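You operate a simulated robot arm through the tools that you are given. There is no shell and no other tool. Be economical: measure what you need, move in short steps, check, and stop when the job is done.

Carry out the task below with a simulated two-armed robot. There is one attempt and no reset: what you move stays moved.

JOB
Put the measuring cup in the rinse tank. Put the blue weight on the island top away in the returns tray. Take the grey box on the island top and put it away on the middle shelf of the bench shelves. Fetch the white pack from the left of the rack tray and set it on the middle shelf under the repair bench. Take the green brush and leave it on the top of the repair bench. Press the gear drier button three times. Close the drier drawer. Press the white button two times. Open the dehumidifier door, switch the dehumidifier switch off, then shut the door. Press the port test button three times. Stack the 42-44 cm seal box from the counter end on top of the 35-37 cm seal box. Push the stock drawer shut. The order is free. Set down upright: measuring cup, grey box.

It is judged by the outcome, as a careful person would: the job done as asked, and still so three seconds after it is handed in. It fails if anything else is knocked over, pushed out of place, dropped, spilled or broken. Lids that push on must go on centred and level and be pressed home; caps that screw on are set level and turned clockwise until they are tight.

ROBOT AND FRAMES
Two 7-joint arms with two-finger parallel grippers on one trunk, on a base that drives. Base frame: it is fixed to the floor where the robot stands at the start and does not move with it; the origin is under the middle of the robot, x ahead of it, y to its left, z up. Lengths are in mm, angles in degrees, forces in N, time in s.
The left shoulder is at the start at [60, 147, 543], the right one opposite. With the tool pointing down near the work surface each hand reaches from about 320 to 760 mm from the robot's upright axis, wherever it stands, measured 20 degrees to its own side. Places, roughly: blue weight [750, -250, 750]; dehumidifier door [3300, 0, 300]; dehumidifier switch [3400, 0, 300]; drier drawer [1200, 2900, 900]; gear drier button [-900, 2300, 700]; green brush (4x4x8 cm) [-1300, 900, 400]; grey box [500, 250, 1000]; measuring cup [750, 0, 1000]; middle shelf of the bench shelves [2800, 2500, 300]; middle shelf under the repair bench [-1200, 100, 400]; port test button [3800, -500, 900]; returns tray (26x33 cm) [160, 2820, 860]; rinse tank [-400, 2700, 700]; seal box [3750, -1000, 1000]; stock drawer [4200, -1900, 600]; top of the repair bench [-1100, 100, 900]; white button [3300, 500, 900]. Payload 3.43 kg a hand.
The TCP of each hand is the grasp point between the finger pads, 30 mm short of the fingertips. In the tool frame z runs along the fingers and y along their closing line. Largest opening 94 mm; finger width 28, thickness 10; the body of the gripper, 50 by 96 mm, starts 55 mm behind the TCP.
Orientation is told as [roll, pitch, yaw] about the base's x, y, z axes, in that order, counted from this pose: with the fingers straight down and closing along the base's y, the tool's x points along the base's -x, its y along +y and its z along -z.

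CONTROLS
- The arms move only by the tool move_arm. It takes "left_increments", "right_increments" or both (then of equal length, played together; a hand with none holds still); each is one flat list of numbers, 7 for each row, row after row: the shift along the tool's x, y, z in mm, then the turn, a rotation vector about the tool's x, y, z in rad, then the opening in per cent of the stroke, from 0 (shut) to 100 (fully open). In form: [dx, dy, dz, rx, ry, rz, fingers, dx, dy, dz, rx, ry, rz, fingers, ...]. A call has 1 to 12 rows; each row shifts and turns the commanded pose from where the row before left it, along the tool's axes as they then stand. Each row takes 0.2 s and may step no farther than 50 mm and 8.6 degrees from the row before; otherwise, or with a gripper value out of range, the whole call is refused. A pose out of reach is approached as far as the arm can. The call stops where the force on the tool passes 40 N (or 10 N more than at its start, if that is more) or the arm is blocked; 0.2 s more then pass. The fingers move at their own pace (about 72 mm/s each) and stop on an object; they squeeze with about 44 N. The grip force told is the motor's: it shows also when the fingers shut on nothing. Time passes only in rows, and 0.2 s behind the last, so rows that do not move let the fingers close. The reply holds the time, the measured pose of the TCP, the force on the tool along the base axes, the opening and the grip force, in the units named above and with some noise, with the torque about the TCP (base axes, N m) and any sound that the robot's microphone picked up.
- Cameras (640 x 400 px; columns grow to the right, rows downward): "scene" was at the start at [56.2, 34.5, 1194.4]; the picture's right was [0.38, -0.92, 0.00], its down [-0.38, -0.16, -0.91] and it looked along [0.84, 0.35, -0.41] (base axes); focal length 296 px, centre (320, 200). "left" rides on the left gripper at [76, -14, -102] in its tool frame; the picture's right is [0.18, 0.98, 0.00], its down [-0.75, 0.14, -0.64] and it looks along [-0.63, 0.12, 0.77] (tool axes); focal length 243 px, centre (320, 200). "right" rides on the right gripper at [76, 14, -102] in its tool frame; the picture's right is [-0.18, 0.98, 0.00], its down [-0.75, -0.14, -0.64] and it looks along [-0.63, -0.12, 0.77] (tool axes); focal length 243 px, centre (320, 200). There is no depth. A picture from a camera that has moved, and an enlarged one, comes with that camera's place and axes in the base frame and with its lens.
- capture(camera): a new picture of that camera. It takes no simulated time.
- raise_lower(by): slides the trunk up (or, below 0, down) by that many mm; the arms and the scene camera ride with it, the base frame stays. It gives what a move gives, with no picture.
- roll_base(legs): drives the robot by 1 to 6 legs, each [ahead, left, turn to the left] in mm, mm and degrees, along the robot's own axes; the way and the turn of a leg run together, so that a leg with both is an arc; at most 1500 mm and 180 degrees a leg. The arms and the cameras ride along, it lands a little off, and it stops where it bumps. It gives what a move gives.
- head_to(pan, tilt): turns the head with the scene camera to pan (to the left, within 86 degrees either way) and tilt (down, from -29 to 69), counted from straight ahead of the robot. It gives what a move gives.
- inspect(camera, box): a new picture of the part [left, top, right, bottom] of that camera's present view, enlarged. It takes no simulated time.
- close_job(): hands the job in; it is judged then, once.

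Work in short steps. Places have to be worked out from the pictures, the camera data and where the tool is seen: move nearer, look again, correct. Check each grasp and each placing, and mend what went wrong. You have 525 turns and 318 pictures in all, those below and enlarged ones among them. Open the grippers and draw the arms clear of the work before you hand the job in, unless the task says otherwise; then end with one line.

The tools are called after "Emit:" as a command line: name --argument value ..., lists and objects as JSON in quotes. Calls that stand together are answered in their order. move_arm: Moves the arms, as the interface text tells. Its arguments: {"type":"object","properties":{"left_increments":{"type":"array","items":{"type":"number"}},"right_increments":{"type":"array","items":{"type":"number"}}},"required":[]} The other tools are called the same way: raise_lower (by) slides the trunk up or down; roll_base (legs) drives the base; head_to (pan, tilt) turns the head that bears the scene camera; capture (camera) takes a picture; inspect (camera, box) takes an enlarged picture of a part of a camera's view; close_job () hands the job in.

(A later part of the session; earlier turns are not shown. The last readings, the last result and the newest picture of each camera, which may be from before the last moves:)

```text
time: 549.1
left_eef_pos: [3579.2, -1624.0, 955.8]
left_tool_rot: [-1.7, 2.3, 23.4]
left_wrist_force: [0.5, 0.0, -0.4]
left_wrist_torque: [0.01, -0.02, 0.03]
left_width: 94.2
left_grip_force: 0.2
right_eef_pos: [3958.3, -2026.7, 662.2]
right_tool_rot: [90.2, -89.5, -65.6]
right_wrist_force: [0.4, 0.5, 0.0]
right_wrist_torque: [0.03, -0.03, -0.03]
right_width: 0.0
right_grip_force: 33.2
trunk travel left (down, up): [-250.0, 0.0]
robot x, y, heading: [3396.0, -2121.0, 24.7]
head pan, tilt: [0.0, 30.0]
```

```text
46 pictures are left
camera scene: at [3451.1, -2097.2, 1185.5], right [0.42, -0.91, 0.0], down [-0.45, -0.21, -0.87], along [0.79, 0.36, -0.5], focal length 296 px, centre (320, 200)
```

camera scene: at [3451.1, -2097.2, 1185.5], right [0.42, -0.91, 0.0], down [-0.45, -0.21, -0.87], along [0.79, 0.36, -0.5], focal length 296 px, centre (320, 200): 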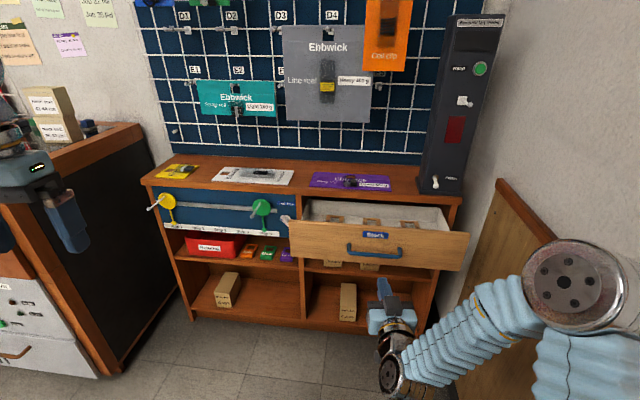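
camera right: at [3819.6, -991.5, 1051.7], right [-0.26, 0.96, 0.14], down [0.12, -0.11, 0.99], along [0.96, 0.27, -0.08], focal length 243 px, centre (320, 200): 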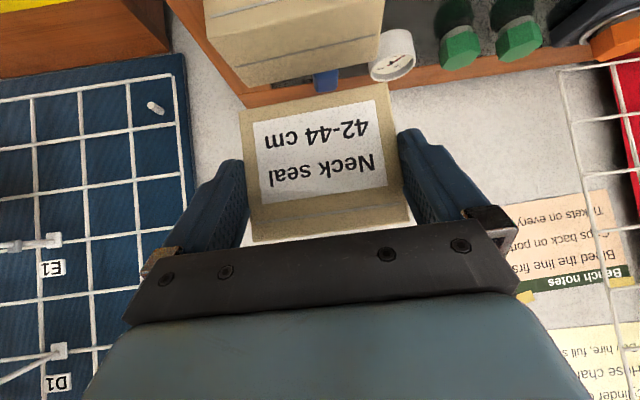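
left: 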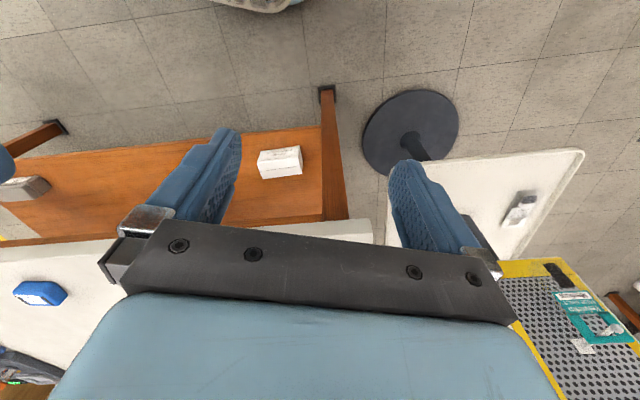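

Handle straight ahead (112 mm beyond the tips). Drive 95, then push with the arm.

Emit:
roll_base --legs '[[95, 0, -1.5]]'

Emit:
move_arm --right_increments '[0, 0, 15, 0, 0, 0, 0, 0, 0, 15, 0, 0, 0, 0, 0, 0, 15, 0, 0, 0, 0, 0, 0, 15, 0, 0, 0, 0, 0, 0, 15, 0, 0, 0, 0, 0, 0, 15, 0, 0, 0, 0, 0, 0, 15, 0, 0, 0, 0, 0, 0, 15, 0, 0, 0, 0, 0, 0, 15, 0, 0, 0, 0, 0, 0, 0, 0, 0, 0, 0]'

Emit:
capture --camera "scene"

```text
time: 550.2
left_eef_pos: [3679.2, -1591.3, 953.3]
left_tool_rot: [-1.5, 2.3, 22.0]
left_wrist_force: [0.7, 0.4, -0.3]
left_wrist_torque: [0.02, 0.0, 0.0]
left_width: 94.1
left_grip_force: 0.0
right_eef_pos: [4047.2, -2001.4, 661.7]
right_tool_rot: [92.5, -89.7, -69.4]
right_wrist_force: [-0.2, -0.7, 0.9]
right_wrist_torque: [0.01, -0.03, 0.02]
right_width: 0.0
right_grip_force: 32.6
trunk travel left (down, up): [-250.0, 0.0]
robot x, y, heading: [3483.8, -2082.7, 23.4]
head pan, tilt: [0.0, 30.0]
```

```text
time: 552.4
left_eef_pos: [3679.0, -1592.1, 955.3]
left_tool_rot: [-1.6, 2.3, 22.0]
left_wrist_force: [-0.5, 0.8, 0.4]
left_wrist_torque: [-0.01, 0.0, 0.03]
left_width: 94.3
left_grip_force: 0.0
right_eef_pos: [4170.0, -1946.1, 662.5]
right_tool_rot: [86.6, -89.6, -63.5]
right_wrist_force: [-0.6, 0.8, 0.0]
right_wrist_torque: [0.03, -0.01, 0.01]
right_width: 0.0
right_grip_force: 32.4
trunk travel left (down, up): [-250.0, 0.0]
robot x, y, heading: [3480.5, -2083.3, 23.5]
head pan, tilt: [0.0, 30.0]
```

```text
45 pictures are left
camera scene: at [3539.3, -2059.8, 1185.6], right [0.39, -0.92, 0.0], down [-0.46, -0.2, -0.87], along [0.8, 0.34, -0.5], focal length 296 px, centre (320, 200)
```

scene: 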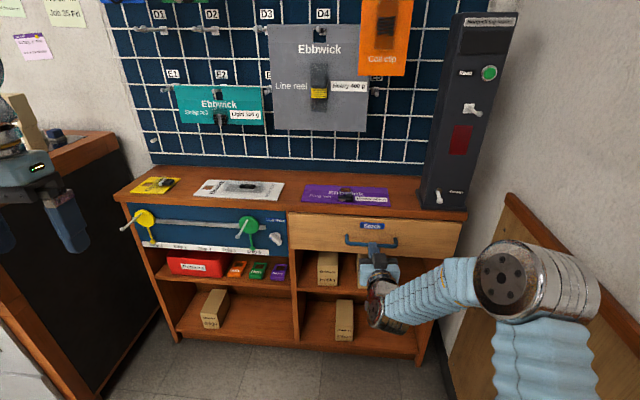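

Almost closed; push on until resistance.

Emit:
move_arm --right_increments '[0, 0, 10, 0, 0, 0, 0, 0, 0, 10, 0, 0, 0, 0, 0, 0, 10, 0, 0, 0, 0, 0, 0, 10, 0, 0, 0, 0, 0, 0, 10, 0, 0, 0, 0, 0, 0, 0, 0, 0, 0, 0]'

Emit:
inspect --camera "scene" --box '[240, 160, 500, 300]'

```text
time: 552.9
left_eef_pos: [3677.4, -1591.1, 955.1]
left_tool_rot: [-1.6, 2.2, 22.1]
left_wrist_force: [-0.6, 0.7, -0.5]
left_wrist_torque: [-0.01, 0.03, 0.0]
left_width: 93.8
left_grip_force: 0.0
right_eef_pos: [4179.4, -1942.2, 662.6]
right_tool_rot: [77.9, -89.7, -54.8]
right_wrist_force: [-24.4, -11.0, 7.1]
right_wrist_torque: [-0.03, -0.06, -0.27]
right_width: 0.0
right_grip_force: 32.6
trunk travel left (down, up): [-250.0, 0.0]
robot x, y, heading: [3477.7, -2082.3, 23.0]
head pan, tilt: [0.0, 30.0]
stopped in row 2 (right hand): the force on the tool passed its limit at 54 N (the readings are from after the stop); the commanded pose is now the measured one
```

```text
2.46 times, centred on (370, 230) of scene
camera zoom: at [3536.7, -2061.0, 1185.9], right [0.39, -0.92, 0.0], down [-0.46, -0.2, -0.87], along [0.8, 0.34, -0.5], focal length 728 px, centre (197, 126)
```

zoom: 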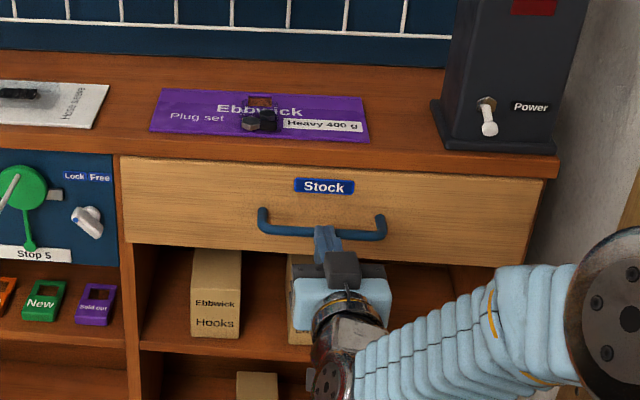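

Drawer shut. Retract and drive back around to the island's west side.

Emit:
move_arm --right_increments '[0, 0, -40, 0, 0, 0, 0, 0, 0, -40, 0, 0, 0, 0, -30, 0, -40, 0, 0, 0, 0, -40, 0, -20, 0, 0, 0, 0, -40, 0, 0, 0, 0, 0, 0, -40, 0, 0, 0, 0, 0, 0, -40, 0, 0, 0, 0, 0, 0, -40, 0, 0, 0, 0, 0, 0, -40, 0, 0, 0, 0, 0, 0, -40, 0, 0, 0, 0, 0, 0]'

Emit:
roll_base --legs '[[-250, 0, 0], [-300, 900, 0], [0, 1400, 0], [0, 900, 0], [0, 900, 0]]'

```text
time: 555.1
left_eef_pos: [3679.9, -1591.0, 955.6]
left_tool_rot: [-1.5, 2.5, 22.0]
left_wrist_force: [0.2, 0.3, -0.9]
left_wrist_torque: [0.01, 0.02, -0.02]
left_width: 94.0
left_grip_force: 0.0
right_eef_pos: [4052.1, -1995.6, 973.6]
right_tool_rot: [48.2, -89.7, -25.1]
right_wrist_force: [-0.7, -1.0, -0.2]
right_wrist_torque: [0.0, 0.01, -0.02]
right_width: 0.0
right_grip_force: 33.2
trunk travel left (down, up): [-250.0, 0.0]
robot x, y, heading: [3478.6, -2084.0, 23.1]
head pan, tilt: [0.0, 30.0]
```

```text
time: 558.4
left_eef_pos: [3344.1, -1589.1, 953.9]
left_tool_rot: [-1.5, 2.3, 27.6]
left_wrist_force: [0.6, 0.5, 0.4]
left_wrist_torque: [0.01, -0.04, 0.03]
left_width: 93.9
left_grip_force: 0.1
right_eef_pos: [3756.0, -1955.3, 972.0]
right_tool_rot: [44.7, -89.6, -15.8]
right_wrist_force: [-0.5, -1.0, 0.0]
right_wrist_torque: [-0.05, -0.05, -0.05]
right_width: 0.1
right_grip_force: 32.6
trunk travel left (down, up): [-250.0, 0.0]
robot x, y, heading: [3194.6, -2100.7, 29.0]
head pan, tilt: [0.0, 30.0]
stopped in leg 2: the robot was blocked; the commanded pose is now the measured one
```

Blocked; look what's there.

Emit:
head_to --pan 80 --tilt 40

Emit:
capture --camera "scene"

```text
time: 560.0
left_eef_pos: [3344.5, -1588.8, 955.2]
left_tool_rot: [-1.6, 2.5, 27.6]
left_wrist_force: [-0.4, 0.4, -0.2]
left_wrist_torque: [-0.01, 0.0, -0.04]
left_width: 93.9
left_grip_force: 0.0
right_eef_pos: [3757.1, -1954.2, 972.3]
right_tool_rot: [47.9, -89.6, -19.2]
right_wrist_force: [0.2, 0.2, 0.7]
right_wrist_torque: [-0.02, 0.01, -0.02]
right_width: 0.0
right_grip_force: 33.0
trunk travel left (down, up): [-250.0, 0.0]
robot x, y, heading: [3197.6, -2102.6, 28.9]
head pan, tilt: [80.0, 40.0]
```

```text
43 pictures are left
camera scene: at [3143.8, -2032.2, 1170.2], right [0.95, 0.32, 0.0], down [0.21, -0.61, -0.77], along [-0.25, 0.72, -0.64], focal length 296 px, centre (320, 200)
```

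scene: 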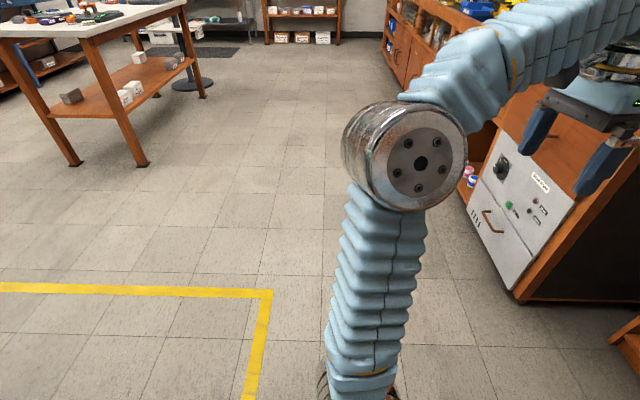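

Left is clear; something is behind. Move forward 120 first, then left.

Emit:
roll_base --legs '[[120, 0, -6], [0, 1000, 0], [0, 1200, 0], [0, 1000, 0]]'

```text
time: 576.5
left_eef_pos: [2395.1, 1429.4, 954.8]
left_tool_rot: [-1.7, 2.4, 18.8]
left_wrist_force: [0.7, 0.1, -0.4]
left_wrist_torque: [0.0, 0.02, -0.01]
left_width: 94.1
left_grip_force: 0.0
right_eef_pos: [2747.6, 1006.2, 972.9]
right_tool_rot: [48.3, -89.6, -28.4]
right_wrist_force: [-0.6, 0.5, -0.3]
right_wrist_torque: [0.02, 0.01, 0.05]
right_width: 0.0
right_grip_force: 32.6
trunk travel left (down, up): [-250.0, 0.0]
robot x, y, heading: [2177.0, 949.9, 20.2]
head pan, tilt: [80.0, 40.0]
```

Continue around to the west side of the island.

Emit:
roll_base --legs '[[-345, 1151, 0], [-770, -35, 0], [-770, -35, 0], [0, 0, -20], [-100, -1000, 0], [0, -350, 0]]'

Emit:
head_to --pan -5 --tilt 25

Emit:
capture --camera "scene"

```text
time: 593.3
left_eef_pos: [369.8, 1361.3, 954.3]
left_tool_rot: [-1.6, 2.3, -3.4]
left_wrist_force: [0.3, -0.9, 0.3]
left_wrist_torque: [0.0, -0.02, 0.01]
left_width: 94.2
left_grip_force: 0.0
right_eef_pos: [533.5, 849.1, 972.0]
right_tool_rot: [-6.1, -89.6, 5.7]
right_wrist_force: [-0.6, 1.1, -0.3]
right_wrist_torque: [-0.02, 0.0, 0.06]
right_width: 0.2
right_grip_force: 33.0
trunk travel left (down, up): [-250.0, 0.0]
robot x, y, heading: [-19.7, 1002.3, -2.0]
head pan, tilt: [80.0, 40.0]
stopped in leg 5: the force on the tool passed its limit at 65 N (the readings are from after the stop); the commanded pose is now the measured one
```

```text
time: 594.9
left_eef_pos: [370.1, 1360.1, 954.0]
left_tool_rot: [-1.6, 2.2, -3.4]
left_wrist_force: [0.6, 0.0, -0.1]
left_wrist_torque: [0.02, 0.0, -0.02]
left_width: 93.7
left_grip_force: 0.1
right_eef_pos: [533.1, 847.7, 972.4]
right_tool_rot: [-4.9, -89.7, 4.6]
right_wrist_force: [-0.5, 2.6, -1.4]
right_wrist_torque: [-0.02, 0.02, 0.09]
right_width: 0.0
right_grip_force: 33.0
trunk travel left (down, up): [-250.0, 0.0]
robot x, y, heading: [-18.9, 1001.4, -1.9]
head pan, tilt: [-5.0, 25.0]
```

```text
42 pictures are left
camera scene: at [44.2, 990.1, 1193.5], right [-0.12, -0.99, 0.0], down [-0.42, 0.05, -0.91], along [0.9, -0.11, -0.42], focal length 296 px, centre (320, 200)
```

scene: 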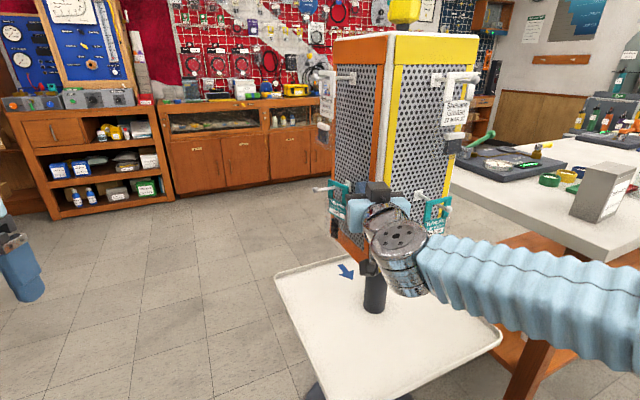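

The hand bumped the rack lightly; packs still hang. Back away and continue.

Emit:
roll_base --legs '[[-350, 0, 2]]'

Emit:
inspect --camera "scene" --box '[250, 0, 560, 360]'

```text
time: 597.2
left_eef_pos: [5.1, 1382.2, 953.5]
left_tool_rot: [-1.5, 2.2, -1.1]
left_wrist_force: [0.6, -0.5, 0.5]
left_wrist_torque: [0.03, -0.02, -0.02]
left_width: 93.9
left_grip_force: 0.1
right_eef_pos: [188.7, 877.0, 972.4]
right_tool_rot: [-2.5, -89.6, 4.6]
right_wrist_force: [0.3, -0.6, -0.4]
right_wrist_torque: [0.0, -0.01, 0.0]
right_width: 0.0
right_grip_force: 32.8
trunk travel left (down, up): [-250.0, 0.0]
robot x, y, heading: [-369.3, 1007.1, 0.0]
head pan, tilt: [-5.0, 25.0]
```

```text
1.11 times, centred on (405, 180) of scene
camera zoom: at [-305.6, 997.4, 1193.5], right [-0.08, -1.0, 0.0], down [-0.42, 0.03, -0.91], along [0.9, -0.07, -0.42], focal length 329 px, centre (226, 222)
```

zoom: 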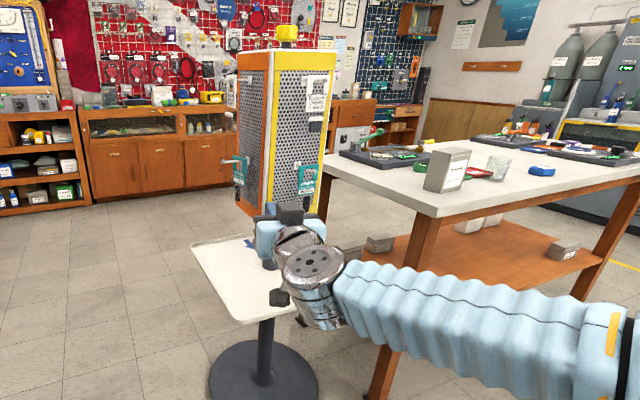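

Rack is fine. Fold the right hand to vertical and drive to the island front near the cup and weight.

Emit:
move_arm --right_increments '[0, 0, -40, 0, 0, 0, 100, 0, 0, -40, 0, 0.143, 0, 100, 0, 0, -40, 0, 0.143, 0, 100, 0, 0, 0, 0, 0.143, 0, 100, 0, 0, 0, 0, 0.143, 0, 100, 0, 0, 0, 0, 0.143, 0, 100, 0, 0, 0, 0, 0.143, 0, 100, 0, 0, 0, 0, 0.143, 0, 100, 0, 0, 0, 0, 0.143, 0, 100, 0, 0, 0, 0, 0.143, 0, 100, 0, 0, 0, 0, 0.143, 0, 100, 0, 0, 0, 0, 0.143, 0, 100]'

Emit:
roll_base --legs '[[0, -1107, 0], [480, 0, 0]]'

Emit:
move_arm --left_increments '[0, -40, 0, 0, 0, 0, 100, 0, -40, 0, 0, 0, 0, 100, 0, -40, 0, 0, 0, 0, 100, 0, -40, 0, 0, 0, 0, 100, 0, -40, 0, 0, 0, 0, 100, 0, -40, 0, 0, 0, 0, 100]'

Emit:
capture --camera "left"

Emit:
capture --camera "right"

```text
time: 599.8
left_eef_pos: [3.5, 1381.3, 954.7]
left_tool_rot: [-1.6, 2.3, -1.0]
left_wrist_force: [0.1, 0.2, -1.1]
left_wrist_torque: [0.02, -0.06, -0.01]
left_width: 94.1
left_grip_force: 0.0
right_eef_pos: [69.0, 873.5, 976.1]
right_tool_rot: [-0.2, -0.3, 2.3]
right_wrist_force: [-0.4, -0.5, -0.2]
right_wrist_torque: [0.01, -0.04, 0.03]
right_width: 93.7
right_grip_force: 0.0
right hand out of reach, approached as far as the arm can: row 12
trunk travel left (down, up): [-250.0, 0.0]
robot x, y, heading: [-369.2, 1002.8, 0.2]
head pan, tilt: [-5.0, 25.0]
```

```text
time: 608.0
left_eef_pos: [502.6, 252.8, 955.5]
left_tool_rot: [-1.6, 2.3, -1.8]
left_wrist_force: [-0.1, 0.5, 0.0]
left_wrist_torque: [0.0, -0.01, 0.0]
left_width: 94.1
left_grip_force: 0.1
right_eef_pos: [561.9, -257.4, 974.4]
right_tool_rot: [0.0, -0.5, 1.5]
right_wrist_force: [0.2, 0.1, -1.2]
right_wrist_torque: [0.03, -0.01, 0.02]
right_width: 93.8
right_grip_force: 0.1
trunk travel left (down, up): [-250.0, 0.0]
robot x, y, heading: [124.9, -118.6, -0.1]
head pan, tilt: [-5.0, 25.0]
```

```text
time: 609.4
left_eef_pos: [496.9, 15.7, 962.2]
left_tool_rot: [-1.6, 2.3, -1.6]
left_wrist_force: [-0.5, 1.2, 0.0]
left_wrist_torque: [-0.01, 0.03, -0.01]
left_width: 94.1
left_grip_force: 0.0
right_eef_pos: [561.7, -258.1, 975.5]
right_tool_rot: [-0.1, -0.4, 1.5]
right_wrist_force: [-0.1, 0.0, -0.9]
right_wrist_torque: [-0.02, -0.03, 0.01]
right_width: 93.8
right_grip_force: 0.0
trunk travel left (down, up): [-250.0, 0.0]
robot x, y, heading: [124.3, -118.0, -0.3]
head pan, tilt: [-5.0, 25.0]
```

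```text
40 pictures are left
camera left: at [425.1, 8.4, 1067.9], right [-0.16, 0.99, -0.02], down [0.78, 0.14, 0.61], along [0.6, 0.08, -0.79], focal length 243 px, centre (320, 200)
```

left: 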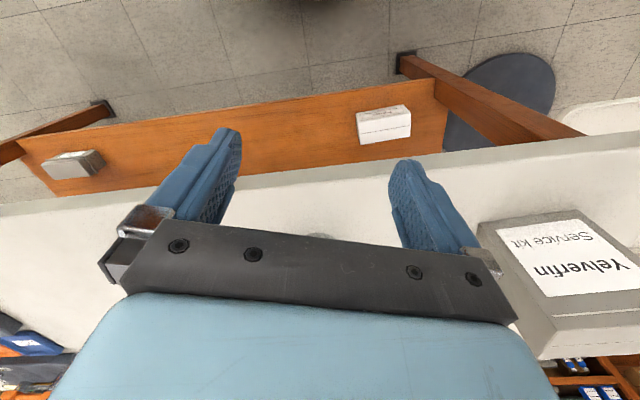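

```text
39 pictures are left
camera right: at [483.9, -243.8, 1076.5], right [0.16, 0.99, 0.0], down [0.75, -0.12, 0.65], along [0.64, -0.1, -0.76], focal length 243 px, centre (320, 200)
```

right: 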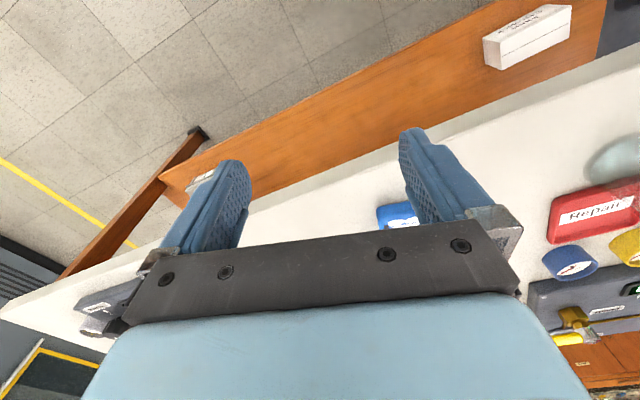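

Weight ≈(690,-190), cup ≈(657,25). Bring the right hand above the weight.

Emit:
move_arm --right_increments '[0, 20, 25, 0, 0, 0, 100, 0, 20, 20, 0, 0, 0, 100, -35, 10, 0, 0, 0, 0, 100, -35, 10, 0, 0, 0, 0, 100, -25, 5, 0, 0, 0, 0, 100, 0, 0, 0, 0, 0, 0, 100]'

Emit:
capture --camera "right"

```text
time: 610.8
left_eef_pos: [495.9, 16.7, 962.0]
left_tool_rot: [-1.6, 2.4, -1.6]
left_wrist_force: [0.2, 0.0, -0.4]
left_wrist_torque: [-0.02, 0.03, 0.0]
left_width: 94.2
left_grip_force: 0.2
right_eef_pos: [653.6, -188.3, 928.1]
right_tool_rot: [-0.1, -0.5, 1.6]
right_wrist_force: [-0.4, -0.2, -0.6]
right_wrist_torque: [-0.02, 0.0, -0.03]
right_width: 94.0
right_grip_force: 0.2
right hand out of reach, approached as far as the arm can: row 5
trunk travel left (down, up): [-250.0, 0.0]
robot x, y, heading: [125.0, -120.7, -0.0]
head pan, tilt: [-5.0, 25.0]
```

```text
38 pictures are left
camera right: at [574.8, -176.3, 1028.3], right [0.16, 0.99, 0.0], down [0.75, -0.12, 0.65], along [0.64, -0.1, -0.76], focal length 243 px, centre (320, 200)
```

right: 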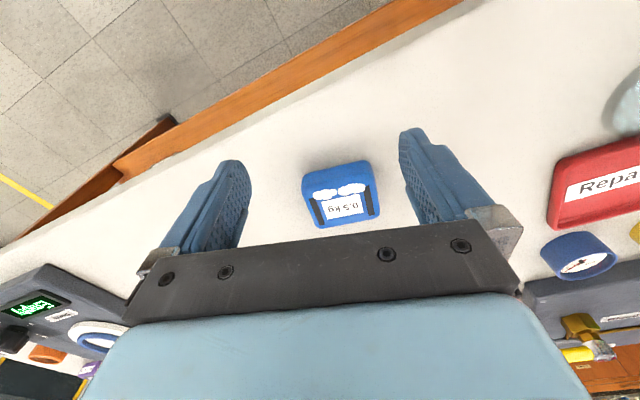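

Weight at (694,-178), 54 mm wide. Move over it, descend and grip.

Emit:
move_arm --right_increments '[-20, 5, 5, 0, 0, 0, 100, -20, 5, 5, 0, 0, 0, 100, 0, 0, 13, 0, 0, 0, 100, 0, 0, 12, 0, 0, 0, 100, 0, 0, 0, 0, 0, 0, 100]'

Emit:
capture --camera "right"

```text
time: 612.0
left_eef_pos: [496.0, 16.4, 962.3]
left_tool_rot: [-1.6, 2.4, -1.7]
left_wrist_force: [-0.5, 0.0, -0.5]
left_wrist_torque: [-0.02, 0.0, 0.0]
left_width: 94.0
left_grip_force: 0.1
right_eef_pos: [671.3, -193.7, 890.3]
right_tool_rot: [0.0, -0.9, 1.5]
right_wrist_force: [19.2, -1.8, 33.4]
right_wrist_torque: [-0.27, -0.1, 0.99]
right_width: 93.7
right_grip_force: 0.2
right hand out of reach, approached as far as the arm can: row 1, 2
trunk travel left (down, up): [-250.0, 0.0]
robot x, y, heading: [124.6, -116.7, -0.4]
head pan, tilt: [-5.0, 25.0]
```

```text
37 pictures are left
camera right: at [593.9, -181.6, 990.8], right [0.16, 0.99, 0.0], down [0.75, -0.12, 0.65], along [0.65, -0.1, -0.76], focal length 243 px, centre (320, 200)
```

right: 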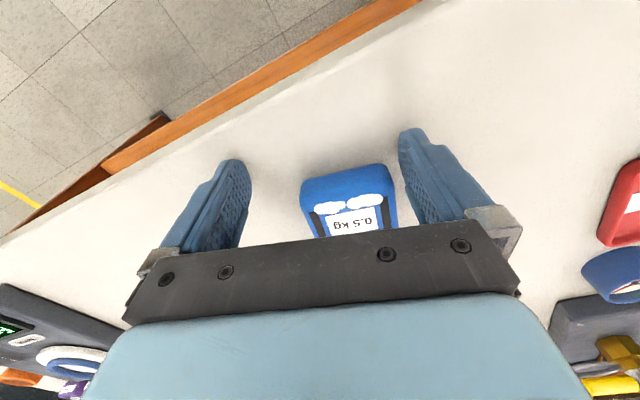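

Lift 3 mm, move 26 forward and 13 left, then close.

Emit:
move_arm --right_increments '[0, 0, -5, 0, 0, 0, 100, -14, 7, 0, 0, 0, 0, 100, -13, 7, 0, 0, 0, 0, 100, 0, 0, 0, 0, 0, 0, 0, 0, 0, 0, 0, 0, 0, 0, 0, 0, 0, 0, 0, 0, 0, 0, 0, 0, 0, 0, 0, 0, 0, 0, 0, 0, 0, 0, 0]'

Emit:
move_arm --right_increments '[0, 0, -15, 0, 0, 0, 0, 20, 0, -15, 0, 0, 0, 0, 40, 0, -10, 0, 0, 0, 0, 0, 0, 0, 0, 0, 0, 0]'

Emit:
capture --camera "right"

```text
time: 613.8
left_eef_pos: [495.9, 16.4, 962.3]
left_tool_rot: [-1.5, 2.3, -1.7]
left_wrist_force: [0.1, -0.1, 0.4]
left_wrist_torque: [0.02, 0.0, 0.01]
left_width: 94.0
left_grip_force: 0.0
right_eef_pos: [689.0, -182.3, 889.8]
right_tool_rot: [0.0, -0.4, 1.4]
right_wrist_force: [-1.6, 2.8, 14.7]
right_wrist_torque: [0.68, -0.27, 0.17]
right_width: 59.3
right_grip_force: 43.8
right hand out of reach, approached as far as the arm can: row 3
trunk travel left (down, up): [-250.0, 0.0]
robot x, y, heading: [126.1, -119.7, -0.4]
head pan, tilt: [-5.0, 25.0]
```

```text
time: 614.8
left_eef_pos: [497.0, 15.9, 961.6]
left_tool_rot: [-1.6, 2.2, -1.7]
left_wrist_force: [-0.3, -0.2, 0.4]
left_wrist_torque: [-0.01, -0.02, 0.0]
left_width: 93.8
left_grip_force: 0.1
right_eef_pos: [624.9, -193.0, 924.8]
right_tool_rot: [-0.2, -0.4, 1.5]
right_wrist_force: [-0.9, -0.7, -4.3]
right_wrist_torque: [-0.01, 0.1, -0.03]
right_width: 59.2
right_grip_force: 43.6
right hand out of reach, approached as far as the arm can: row 1
trunk travel left (down, up): [-250.0, 0.0]
robot x, y, heading: [126.9, -118.1, -0.3]
head pan, tilt: [-5.0, 25.0]
```

```text
36 pictures are left
camera right: at [548.8, -181.2, 1026.0], right [0.16, 0.99, 0.0], down [0.75, -0.12, 0.65], along [0.64, -0.1, -0.76], focal length 243 px, centre (320, 200)
```

right: 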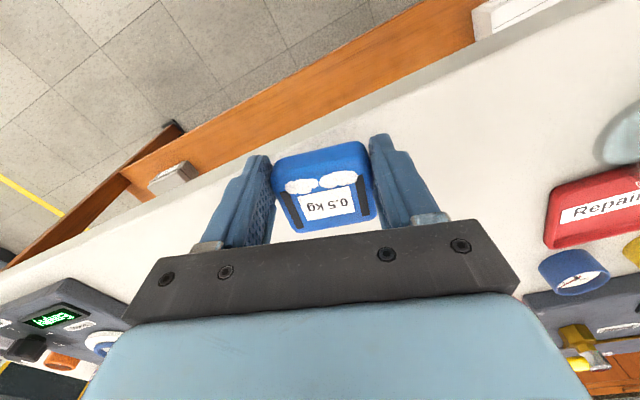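

Weight held. Tuck the right hand back, drive 120 closer, and view the cup with the left camera.

Emit:
move_arm --right_increments '[45, -10, -5, 0, 0, 0, 0, 45, -10, -5, 0, 0, 0, 0, 45, -10, -5, 0, 0, 0, 0, 45, -10, -5, 0, 0, 0, 0, 45, -10, 0, 0, 0, 0, 0]' --left_increments '[20, 0, -10, 0, 0, 0, 100, 20, 0, -10, 0, 0, 0, 100, 20, 0, -10, 0, 0, 0, 100, 20, 0, -5, 0, -0.04, 0, 100, 0, 0, 0, 0, 0, 0, 100]'

Emit:
roll_base --legs '[[110, 0, 0]]'

Emit:
capture --camera "left"

```text
time: 616.2
left_eef_pos: [415.8, 16.2, 998.9]
left_tool_rot: [-1.5, 0.0, -1.7]
left_wrist_force: [-0.2, -0.6, 0.9]
left_wrist_torque: [0.05, -0.01, 0.0]
left_width: 93.9
left_grip_force: 0.0
left hand out of reach, approached as far as the arm can: row 3
right_eef_pos: [423.7, -269.6, 939.9]
right_tool_rot: [-0.6, 0.6, -3.7]
right_wrist_force: [-0.1, -1.1, -5.6]
right_wrist_torque: [0.02, 0.07, 0.01]
right_width: 58.8
right_grip_force: 44.3
right hand out of reach, approached as far as the arm can: row 5
trunk travel left (down, up): [-250.0, 0.0]
robot x, y, heading: [124.9, -116.4, -0.3]
head pan, tilt: [-5.0, 25.0]
stopped in row 5 (right hand): the arm was blocked; the commanded pose is now the measured one
```

```text
time: 617.4
left_eef_pos: [527.3, 15.8, 999.1]
left_tool_rot: [-1.5, -0.1, -1.8]
left_wrist_force: [-0.3, 0.2, 0.3]
left_wrist_torque: [0.0, -0.02, -0.02]
left_width: 94.1
left_grip_force: 0.1
right_eef_pos: [534.5, -269.5, 940.9]
right_tool_rot: [-0.5, 0.6, -3.7]
right_wrist_force: [-0.8, -0.6, -5.3]
right_wrist_torque: [0.02, 0.04, 0.01]
right_width: 58.5
right_grip_force: 43.9
trunk travel left (down, up): [-250.0, 0.0]
robot x, y, heading: [237.2, -119.5, -0.3]
head pan, tilt: [-5.0, 25.0]
```

```text
35 pictures are left
camera left: at [451.3, 8.6, 1101.6], right [-0.15, 0.99, -0.03], down [0.76, 0.14, 0.64], along [0.63, 0.08, -0.77], focal length 243 px, centre (320, 200)
```

left: 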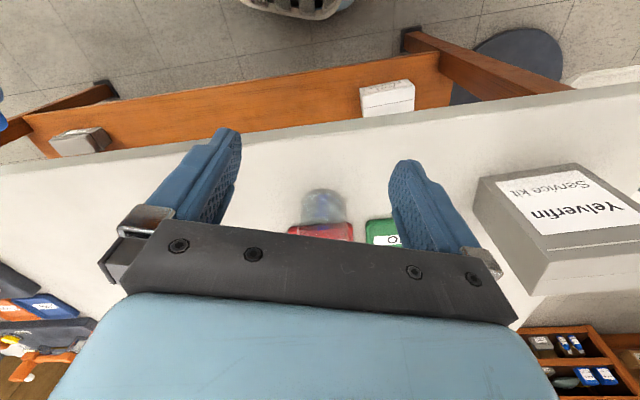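

Cup ≈(640,30), ~55 mm wide, ~75 tall. Move the left hand over it and check.

Emit:
move_arm --left_increments '[-38, 4, 0, 0.013, 0, 0, 100, -38, 4, 0, 0.013, 0, 0, 100, -36, 4, 0, 0, 0, 0, 100, 0, 0, 0, 0, 0, 0, 100]'

Emit:
capture --camera "left"

```text
time: 618.4
left_eef_pos: [642.1, 25.1, 996.3]
left_tool_rot: [-3.2, -0.3, -1.8]
left_wrist_force: [0.2, 0.1, 0.1]
left_wrist_torque: [-0.05, 0.03, -0.01]
left_width: 94.0
left_grip_force: 0.1
right_eef_pos: [535.6, -269.4, 940.1]
right_tool_rot: [-0.7, 0.6, -3.7]
right_wrist_force: [0.1, 0.7, -5.9]
right_wrist_torque: [0.0, 0.09, 0.03]
right_width: 58.7
right_grip_force: 44.0
trunk travel left (down, up): [-250.0, 0.0]
robot x, y, heading: [236.6, -120.2, -0.5]
head pan, tilt: [-5.0, 25.0]
```

```text
34 pictures are left
camera left: at [565.7, 20.2, 1100.3], right [-0.15, 0.99, -0.05], down [0.76, 0.15, 0.64], along [0.64, 0.06, -0.77], focal length 243 px, centre (320, 200)
```

left: 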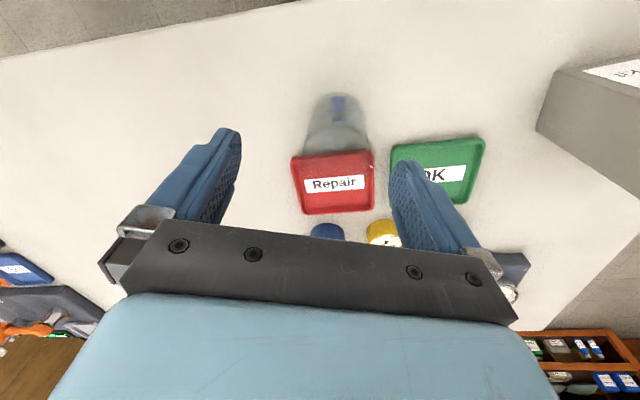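

Cup centre ≈(649,38). Correct 13 left, 7 forward, level, and descend to grip.

Emit:
move_arm --left_increments '[-7, 13, 0, -0.05, 0, 0, 100, 0, 0, 30, 0, 0, 0, 100, 0, 0, 30, 0, 0, 0, 100, 0, 0, 30, 0, 0, 0, 100, 0, 0, 0, 0, 0, 0, 100]'

Emit:
capture --camera "left"

```text
time: 619.6
left_eef_pos: [642.0, 36.6, 905.3]
left_tool_rot: [-0.2, -0.1, -1.8]
left_wrist_force: [-0.2, -0.4, 0.1]
left_wrist_torque: [-0.02, 0.02, -0.01]
left_width: 94.2
left_grip_force: 0.0
left hand out of reach, approached as far as the arm can: row 1
right_eef_pos: [534.5, -270.5, 940.1]
right_tool_rot: [-0.5, 0.6, -3.8]
right_wrist_force: [-0.2, -0.9, -4.8]
right_wrist_torque: [0.01, 0.04, 0.01]
right_width: 58.7
right_grip_force: 44.1
trunk travel left (down, up): [-250.0, 0.0]
robot x, y, heading: [234.6, -117.9, -0.2]
head pan, tilt: [-5.0, 25.0]
```

```text
33 pictures are left
camera left: at [565.8, 25.9, 1008.3], right [-0.15, 0.99, 0.0], down [0.76, 0.12, 0.64], along [0.64, 0.1, -0.77], focal length 243 px, centre (320, 200)
```

left: 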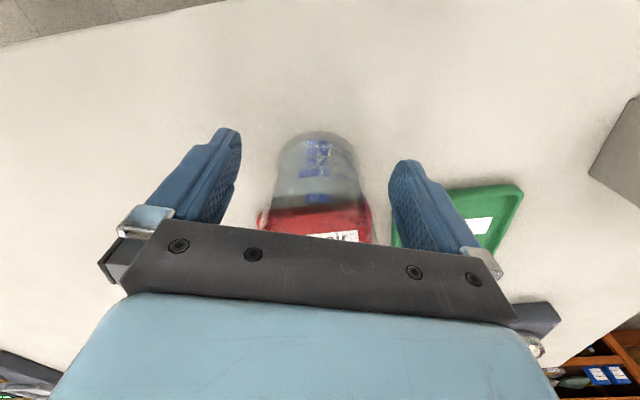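

Cup is centred. Close gently.

Emit:
move_arm --left_increments '[0, 0, 0, 0, 0, 0, 70, 0, 0, 0, 0, 0, 0, 60, 0, 0, 0, 0, 0, 0, 0, 0, 0, 0, 0, 0, 0, 0, 0, 0, 0, 0, 0, 0, 0, 0, 0, 0, 0, 0, 0, 0, 0, 0, -30, 0, 0, 0, 0, 0, 0, -30, 0, 0, 0, 0, 0, 0, 0, 0, 0, 0, 0]'

Emit:
capture --camera "left"

```text
time: 621.6
left_eef_pos: [641.6, 36.4, 967.1]
left_tool_rot: [-0.3, 0.1, -1.8]
left_wrist_force: [0.8, 0.0, -0.6]
left_wrist_torque: [0.0, 0.04, 0.02]
left_width: 59.4
left_grip_force: 44.1
right_eef_pos: [534.3, -270.0, 939.6]
right_tool_rot: [-0.6, 0.6, -3.6]
right_wrist_force: [-0.6, -0.5, -5.1]
right_wrist_torque: [-0.03, 0.1, 0.02]
right_width: 58.7
right_grip_force: 43.4
trunk travel left (down, up): [-250.0, 0.0]
robot x, y, heading: [235.8, -118.0, -0.4]
head pan, tilt: [-5.0, 25.0]
```

```text
32 pictures are left
camera left: at [565.5, 27.5, 1069.5], right [-0.15, 0.99, 0.0], down [0.76, 0.12, 0.64], along [0.63, 0.1, -0.77], focal length 243 px, centre (320, 200)
```

left: 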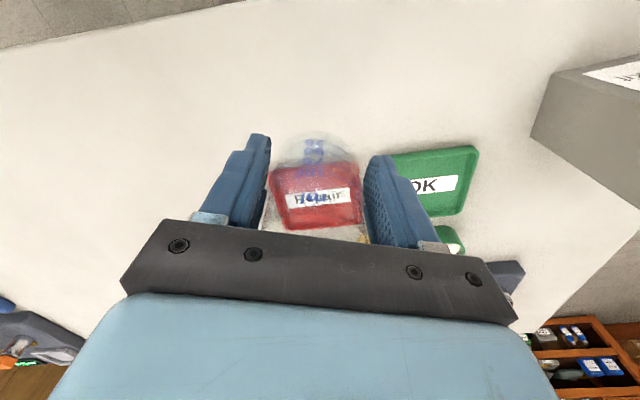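

Cup held. Drive to the rinse counter (back, left, turn to face it).

Emit:
roll_base --legs '[[-400, 0, 0], [0, 850, 0], [0, 850, 0], [0, 0, 113.4], [0, -374, 0], [400, 0, 0]]'

Emit:
head_to --pan 10 --tilt 28

Emit:
capture --camera "scene"

```text
time: 641.3
left_eef_pos: [-311.0, 2434.5, 966.1]
left_tool_rot: [-0.1, 0.0, 112.6]
left_wrist_force: [-1.0, -0.1, -0.2]
left_wrist_torque: [-0.02, -0.02, -0.01]
left_width: 58.2
left_grip_force: 43.9
right_eef_pos: [11.0, 2464.7, 940.6]
right_tool_rot: [-0.7, 0.6, 110.8]
right_wrist_force: [-0.4, 0.2, -5.5]
right_wrist_torque: [-0.04, 0.02, 0.01]
right_width: 57.7
right_grip_force: 44.1
trunk travel left (down, up): [-250.0, 0.0]
robot x, y, heading: [-2.1, 2126.4, 114.2]
head pan, tilt: [-5.0, 25.0]
```

```text
time: 642.0
left_eef_pos: [-311.9, 2434.0, 966.9]
left_tool_rot: [-0.2, -0.1, 112.7]
left_wrist_force: [-0.6, -0.1, -0.4]
left_wrist_torque: [-0.03, 0.0, 0.03]
left_width: 57.9
left_grip_force: 44.1
right_eef_pos: [11.5, 2465.0, 939.6]
right_tool_rot: [-0.6, 0.7, 110.8]
right_wrist_force: [0.0, -0.4, -4.7]
right_wrist_torque: [-0.08, -0.04, -0.01]
right_width: 57.9
right_grip_force: 44.7
trunk travel left (down, up): [-250.0, 0.0]
robot x, y, heading: [0.3, 2130.6, 114.1]
head pan, tilt: [10.0, 28.0]
```

```text
31 pictures are left
camera scene: at [-40.0, 2177.6, 1188.7], right [0.83, 0.56, 0.0], down [0.26, -0.39, -0.88], along [-0.49, 0.73, -0.47], focal length 296 px, centre (320, 200)
```

scene: 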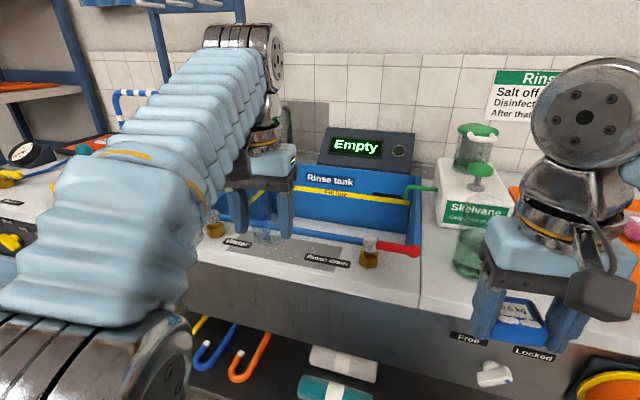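

Move the right hand aside (away from the jug), then drive 125 closer.

Emit:
move_arm --right_increments '[0, -45, -5, 0, 0, 0, 0, 0, -45, -5, 0, 0, 0, 0, 0, -45, 0, 0, 0, 0, 0, 0, -45, 0, 0, 0, 0, 0]'

Emit:
roll_base --legs '[[125, 0, -1]]'

Emit:
capture --camera "left"

```text
time: 643.0
left_eef_pos: [-311.7, 2434.1, 965.3]
left_tool_rot: [-0.1, -0.1, 112.7]
left_wrist_force: [0.1, 0.3, -1.2]
left_wrist_torque: [-0.03, -0.01, 0.02]
left_width: 58.1
left_grip_force: 43.8
right_eef_pos: [178.5, 2529.2, 953.6]
right_tool_rot: [-0.5, 0.5, 110.9]
right_wrist_force: [-1.0, -0.1, -5.1]
right_wrist_torque: [-0.1, -0.02, 0.0]
right_width: 57.3
right_grip_force: 44.0
trunk travel left (down, up): [-250.0, 0.0]
robot x, y, heading: [1.2, 2131.0, 114.1]
head pan, tilt: [10.0, 28.0]
```

```text
time: 644.3
left_eef_pos: [-356.5, 2555.7, 965.9]
left_tool_rot: [-0.1, 0.0, 111.7]
left_wrist_force: [0.1, 0.2, -0.5]
left_wrist_torque: [0.01, 0.0, 0.01]
left_width: 58.0
left_grip_force: 44.1
right_eef_pos: [135.1, 2640.3, 954.4]
right_tool_rot: [-0.5, 0.6, 109.9]
right_wrist_force: [-0.1, 0.2, -4.3]
right_wrist_torque: [-0.08, 0.0, -0.01]
right_width: 57.9
right_grip_force: 43.6
trunk travel left (down, up): [-250.0, 0.0]
robot x, y, heading: [-53.9, 2243.8, 113.0]
head pan, tilt: [10.0, 28.0]
```

```text
30 pictures are left
camera left: at [-314.2, 2490.8, 1069.3], right [-0.85, -0.53, 0.0], down [-0.41, 0.65, 0.64], along [-0.34, 0.54, -0.77], focal length 243 px, centre (320, 200)
```

left: 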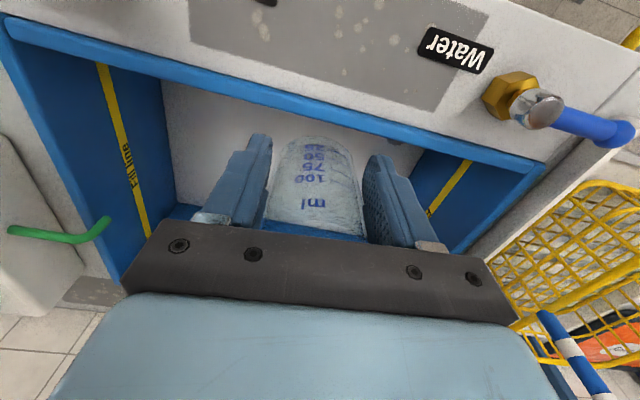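

Cup is over the tank near its front rim. Move 115 deeper, lowering slightly.

Emit:
move_arm --left_increments '[-38, 0, 10, 0, 0, 0, 0, -38, 0, 10, 0, 0, 0, 0, -38, 0, 10, 0, 0, 0, 0, 0, 0, 0, 0, 0, 0, 0]'

Emit:
move_arm --left_increments '[0, 0, 30, 0, 0, 0, 0, 0, 0, 30, 0, 0, 0, 0, 0, 0, 30, 0, 0, 0, 0, 0, 0, 0, 0, 0, 0, 0]'

Emit:
capture --camera "left"

```text
time: 645.3
left_eef_pos: [-398.1, 2659.2, 936.4]
left_tool_rot: [-0.1, -0.1, 111.6]
left_wrist_force: [-0.5, 0.2, -1.0]
left_wrist_torque: [0.0, -0.08, 0.02]
left_width: 58.0
left_grip_force: 43.9
right_eef_pos: [136.0, 2640.5, 953.6]
right_tool_rot: [-0.5, 0.6, 109.9]
right_wrist_force: [-0.4, 0.6, -5.1]
right_wrist_torque: [-0.1, -0.07, -0.02]
right_width: 57.5
right_grip_force: 43.9
trunk travel left (down, up): [-250.0, 0.0]
robot x, y, heading: [-50.6, 2243.2, 112.7]
head pan, tilt: [10.0, 28.0]
```

```text
time: 646.3
left_eef_pos: [-401.6, 2660.0, 845.4]
left_tool_rot: [-0.1, 0.0, 111.7]
left_wrist_force: [-0.3, -0.2, -1.3]
left_wrist_torque: [-0.03, 0.02, -0.02]
left_width: 57.6
left_grip_force: 44.2
right_eef_pos: [135.9, 2642.0, 954.0]
right_tool_rot: [-0.6, 0.7, 109.8]
right_wrist_force: [0.7, 0.5, -4.2]
right_wrist_torque: [-0.1, -0.02, 0.02]
right_width: 57.8
right_grip_force: 43.7
trunk travel left (down, up): [-250.0, 0.0]
robot x, y, heading: [-52.0, 2245.0, 113.2]
head pan, tilt: [10.0, 28.0]
```

```text
29 pictures are left
camera left: at [-359.2, 2596.8, 948.7], right [-0.85, -0.53, 0.0], down [-0.41, 0.65, 0.64], along [-0.34, 0.54, -0.77], focal length 243 px, centre (320, 200)
```

left: 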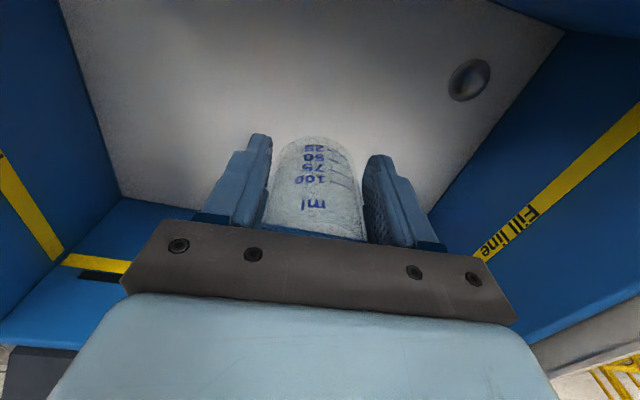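

Inside the tank. Lower in small steps to the floor.

Emit:
move_arm --left_increments '[0, 0, 10, 0, 0, 0, 0, 0, 0, 10, 0, 0, 0, 0, 0, 0, 10, 0, 0, 0, 0, 0, 0, 0, 0, 0, 0, 0]'

Emit:
move_arm --left_increments '[0, 0, 6, 0, 0, 0, 0, 0, 0, 6, 0, 0, 0, 0, 0, 0, 6, 0, 0, 0, 0, 0, 0, 6, 0, 0, 0, 0, 0, 0, 6, 0, 0, 0, 0, 0, 0, 0, 0, 0, 0, 0]'

Emit:
capture --camera "left"

```text
time: 647.3
left_eef_pos: [-398.6, 2660.9, 814.5]
left_tool_rot: [0.0, -0.1, 111.6]
left_wrist_force: [-0.1, -0.1, -0.3]
left_wrist_torque: [0.0, 0.02, -0.03]
left_width: 57.6
left_grip_force: 44.2
right_eef_pos: [136.2, 2640.0, 953.0]
right_tool_rot: [-0.6, 0.6, 109.8]
right_wrist_force: [0.2, -0.2, -4.0]
right_wrist_torque: [-0.09, -0.03, 0.01]
right_width: 57.6
right_grip_force: 43.8
trunk travel left (down, up): [-250.0, 0.0]
robot x, y, heading: [-53.3, 2242.4, 113.0]
head pan, tilt: [10.0, 28.0]
```

```text
time: 648.7
left_eef_pos: [-398.0, 2660.3, 785.9]
left_tool_rot: [-0.1, 0.0, 111.7]
left_wrist_force: [-0.4, -0.3, -0.5]
left_wrist_torque: [-0.02, -0.01, 0.01]
left_width: 57.4
left_grip_force: 44.1
right_eef_pos: [135.2, 2639.6, 953.4]
right_tool_rot: [-0.5, 0.6, 109.8]
right_wrist_force: [-0.6, -0.7, -4.7]
right_wrist_torque: [-0.09, -0.06, -0.03]
right_width: 57.8
right_grip_force: 44.2
trunk travel left (down, up): [-250.0, 0.0]
robot x, y, heading: [-53.5, 2241.4, 113.1]
head pan, tilt: [10.0, 28.0]
```

```text
28 pictures are left
camera left: at [-355.8, 2597.1, 888.2], right [-0.85, -0.53, 0.0], down [-0.41, 0.65, 0.64], along [-0.34, 0.54, -0.77], focal length 243 px, centre (320, 200)
```

left: 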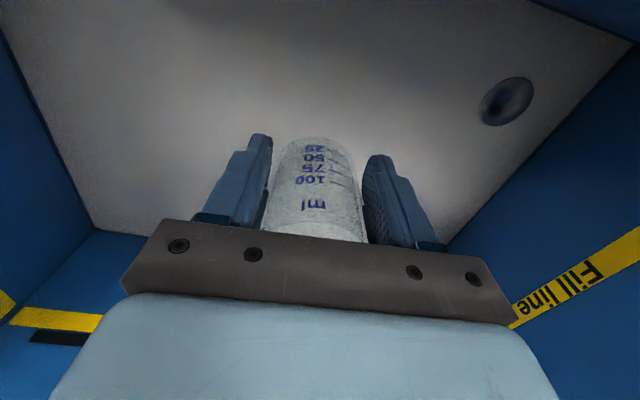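

Emit:
move_arm --left_increments '[0, 0, 15, 0, 0, 0, 0, 0, 0, 15, 0, 0, 0, 0, 0, 0, 8, 0, 0, 0, 0, 0, 0, 6, 0, 0, 0, 0, 0, 0, 5, 0, 0, 0, 0, 0, 0, 5, 0, 0, 0, 0, 0, 0, 5, 0, 0, 0, 0, 0, 0, 0, 0, 0, 0, 0]'

Emit:
move_arm --left_increments '[0, 0, 5, 0, 0, 0, 0, 0, 0, 5, 0, 0, 0, 0, 0, 0, 5, 0, 0, 0, 0, 0, 0, 5, 0, 0, 0, 0, 0, 0, 5, 0, 0, 0, 0, 0, 0, 5, 0, 0, 0, 0, 0, 0, 0, 0, 0, 0, 0]'

```text
time: 650.5
left_eef_pos: [-398.2, 2662.3, 728.4]
left_tool_rot: [-0.1, 0.0, 111.8]
left_wrist_force: [-0.2, -0.6, -0.7]
left_wrist_torque: [-0.04, 0.01, 0.02]
left_width: 57.7
left_grip_force: 44.7
right_eef_pos: [135.1, 2640.2, 954.0]
right_tool_rot: [-0.5, 0.6, 109.7]
right_wrist_force: [-0.2, 1.5, -5.3]
right_wrist_torque: [-0.12, 0.0, 0.03]
right_width: 57.6
right_grip_force: 44.3
trunk travel left (down, up): [-250.0, 0.0]
robot x, y, heading: [-55.6, 2243.4, 113.2]
head pan, tilt: [10.0, 28.0]
```

```text
time: 651.1
left_eef_pos: [-399.0, 2662.3, 725.3]
left_tool_rot: [-0.2, -0.7, 111.6]
left_wrist_force: [1.5, -3.1, 25.1]
left_wrist_torque: [-0.14, 0.03, 0.02]
left_width: 57.8
left_grip_force: 44.0
right_eef_pos: [136.8, 2638.7, 954.4]
right_tool_rot: [-0.6, 0.5, 109.7]
right_wrist_force: [0.1, 0.6, -4.4]
right_wrist_torque: [-0.05, 0.0, -0.01]
right_width: 57.4
right_grip_force: 43.9
trunk travel left (down, up): [-250.0, 0.0]
robot x, y, heading: [-50.2, 2246.9, 113.1]
head pan, tilt: [10.0, 28.0]
stopped in row 2 (left hand): the force on the tool passed its limit at 43 N (the readings are from after the stop); the commanded pose is now the measured one
```

Floor contact. Ease up 1 mm, open, then rise straight up.

Emit:
move_arm --left_increments '[0, 0, -1, 0, 0, 0, 0, 0, 0, 0, 0, 0, 0, 72, 0, 0, 0, 0, 0, 0, 90, 0, 0, 0, 0, 0, 0, 90, 0, 0, -15, 0, 0, 0, 90, 0, 0, -40, 0, 0, 0, 90, 0, 0, -45, 0, 0, 0, 90, 0, 0, -45, 0, 0, 0, 90, 0, 0, 0, 0, 0, 0, 90]'

Emit:
capture --camera "left"

```text
time: 653.1
left_eef_pos: [-400.1, 2664.0, 868.3]
left_tool_rot: [-0.2, -0.5, 111.7]
left_wrist_force: [0.4, -0.6, -0.5]
left_wrist_torque: [-0.01, -0.01, 0.02]
left_width: 84.5
left_grip_force: 0.0
right_eef_pos: [136.8, 2639.7, 953.5]
right_tool_rot: [-0.5, 0.7, 109.8]
right_wrist_force: [-0.2, -0.2, -4.8]
right_wrist_torque: [-0.09, -0.04, -0.03]
right_width: 57.9
right_grip_force: 44.0
trunk travel left (down, up): [-250.0, 0.0]
robot x, y, heading: [-53.6, 2247.3, 113.0]
head pan, tilt: [10.0, 28.0]
```

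```text
27 pictures are left
camera left: at [-357.6, 2600.1, 970.7], right [-0.85, -0.53, 0.0], down [-0.41, 0.64, 0.65], along [-0.34, 0.55, -0.76], focal length 243 px, centre (320, 200)
```

left: 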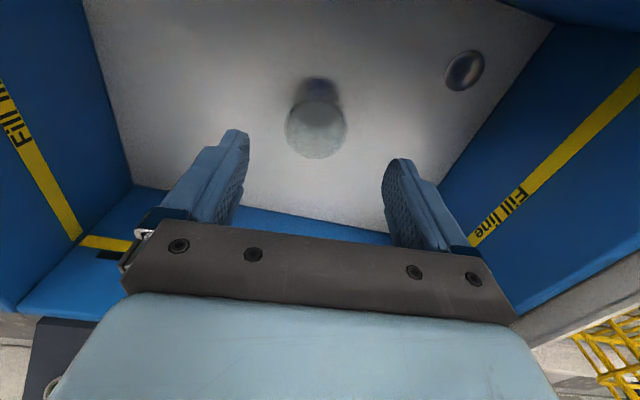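

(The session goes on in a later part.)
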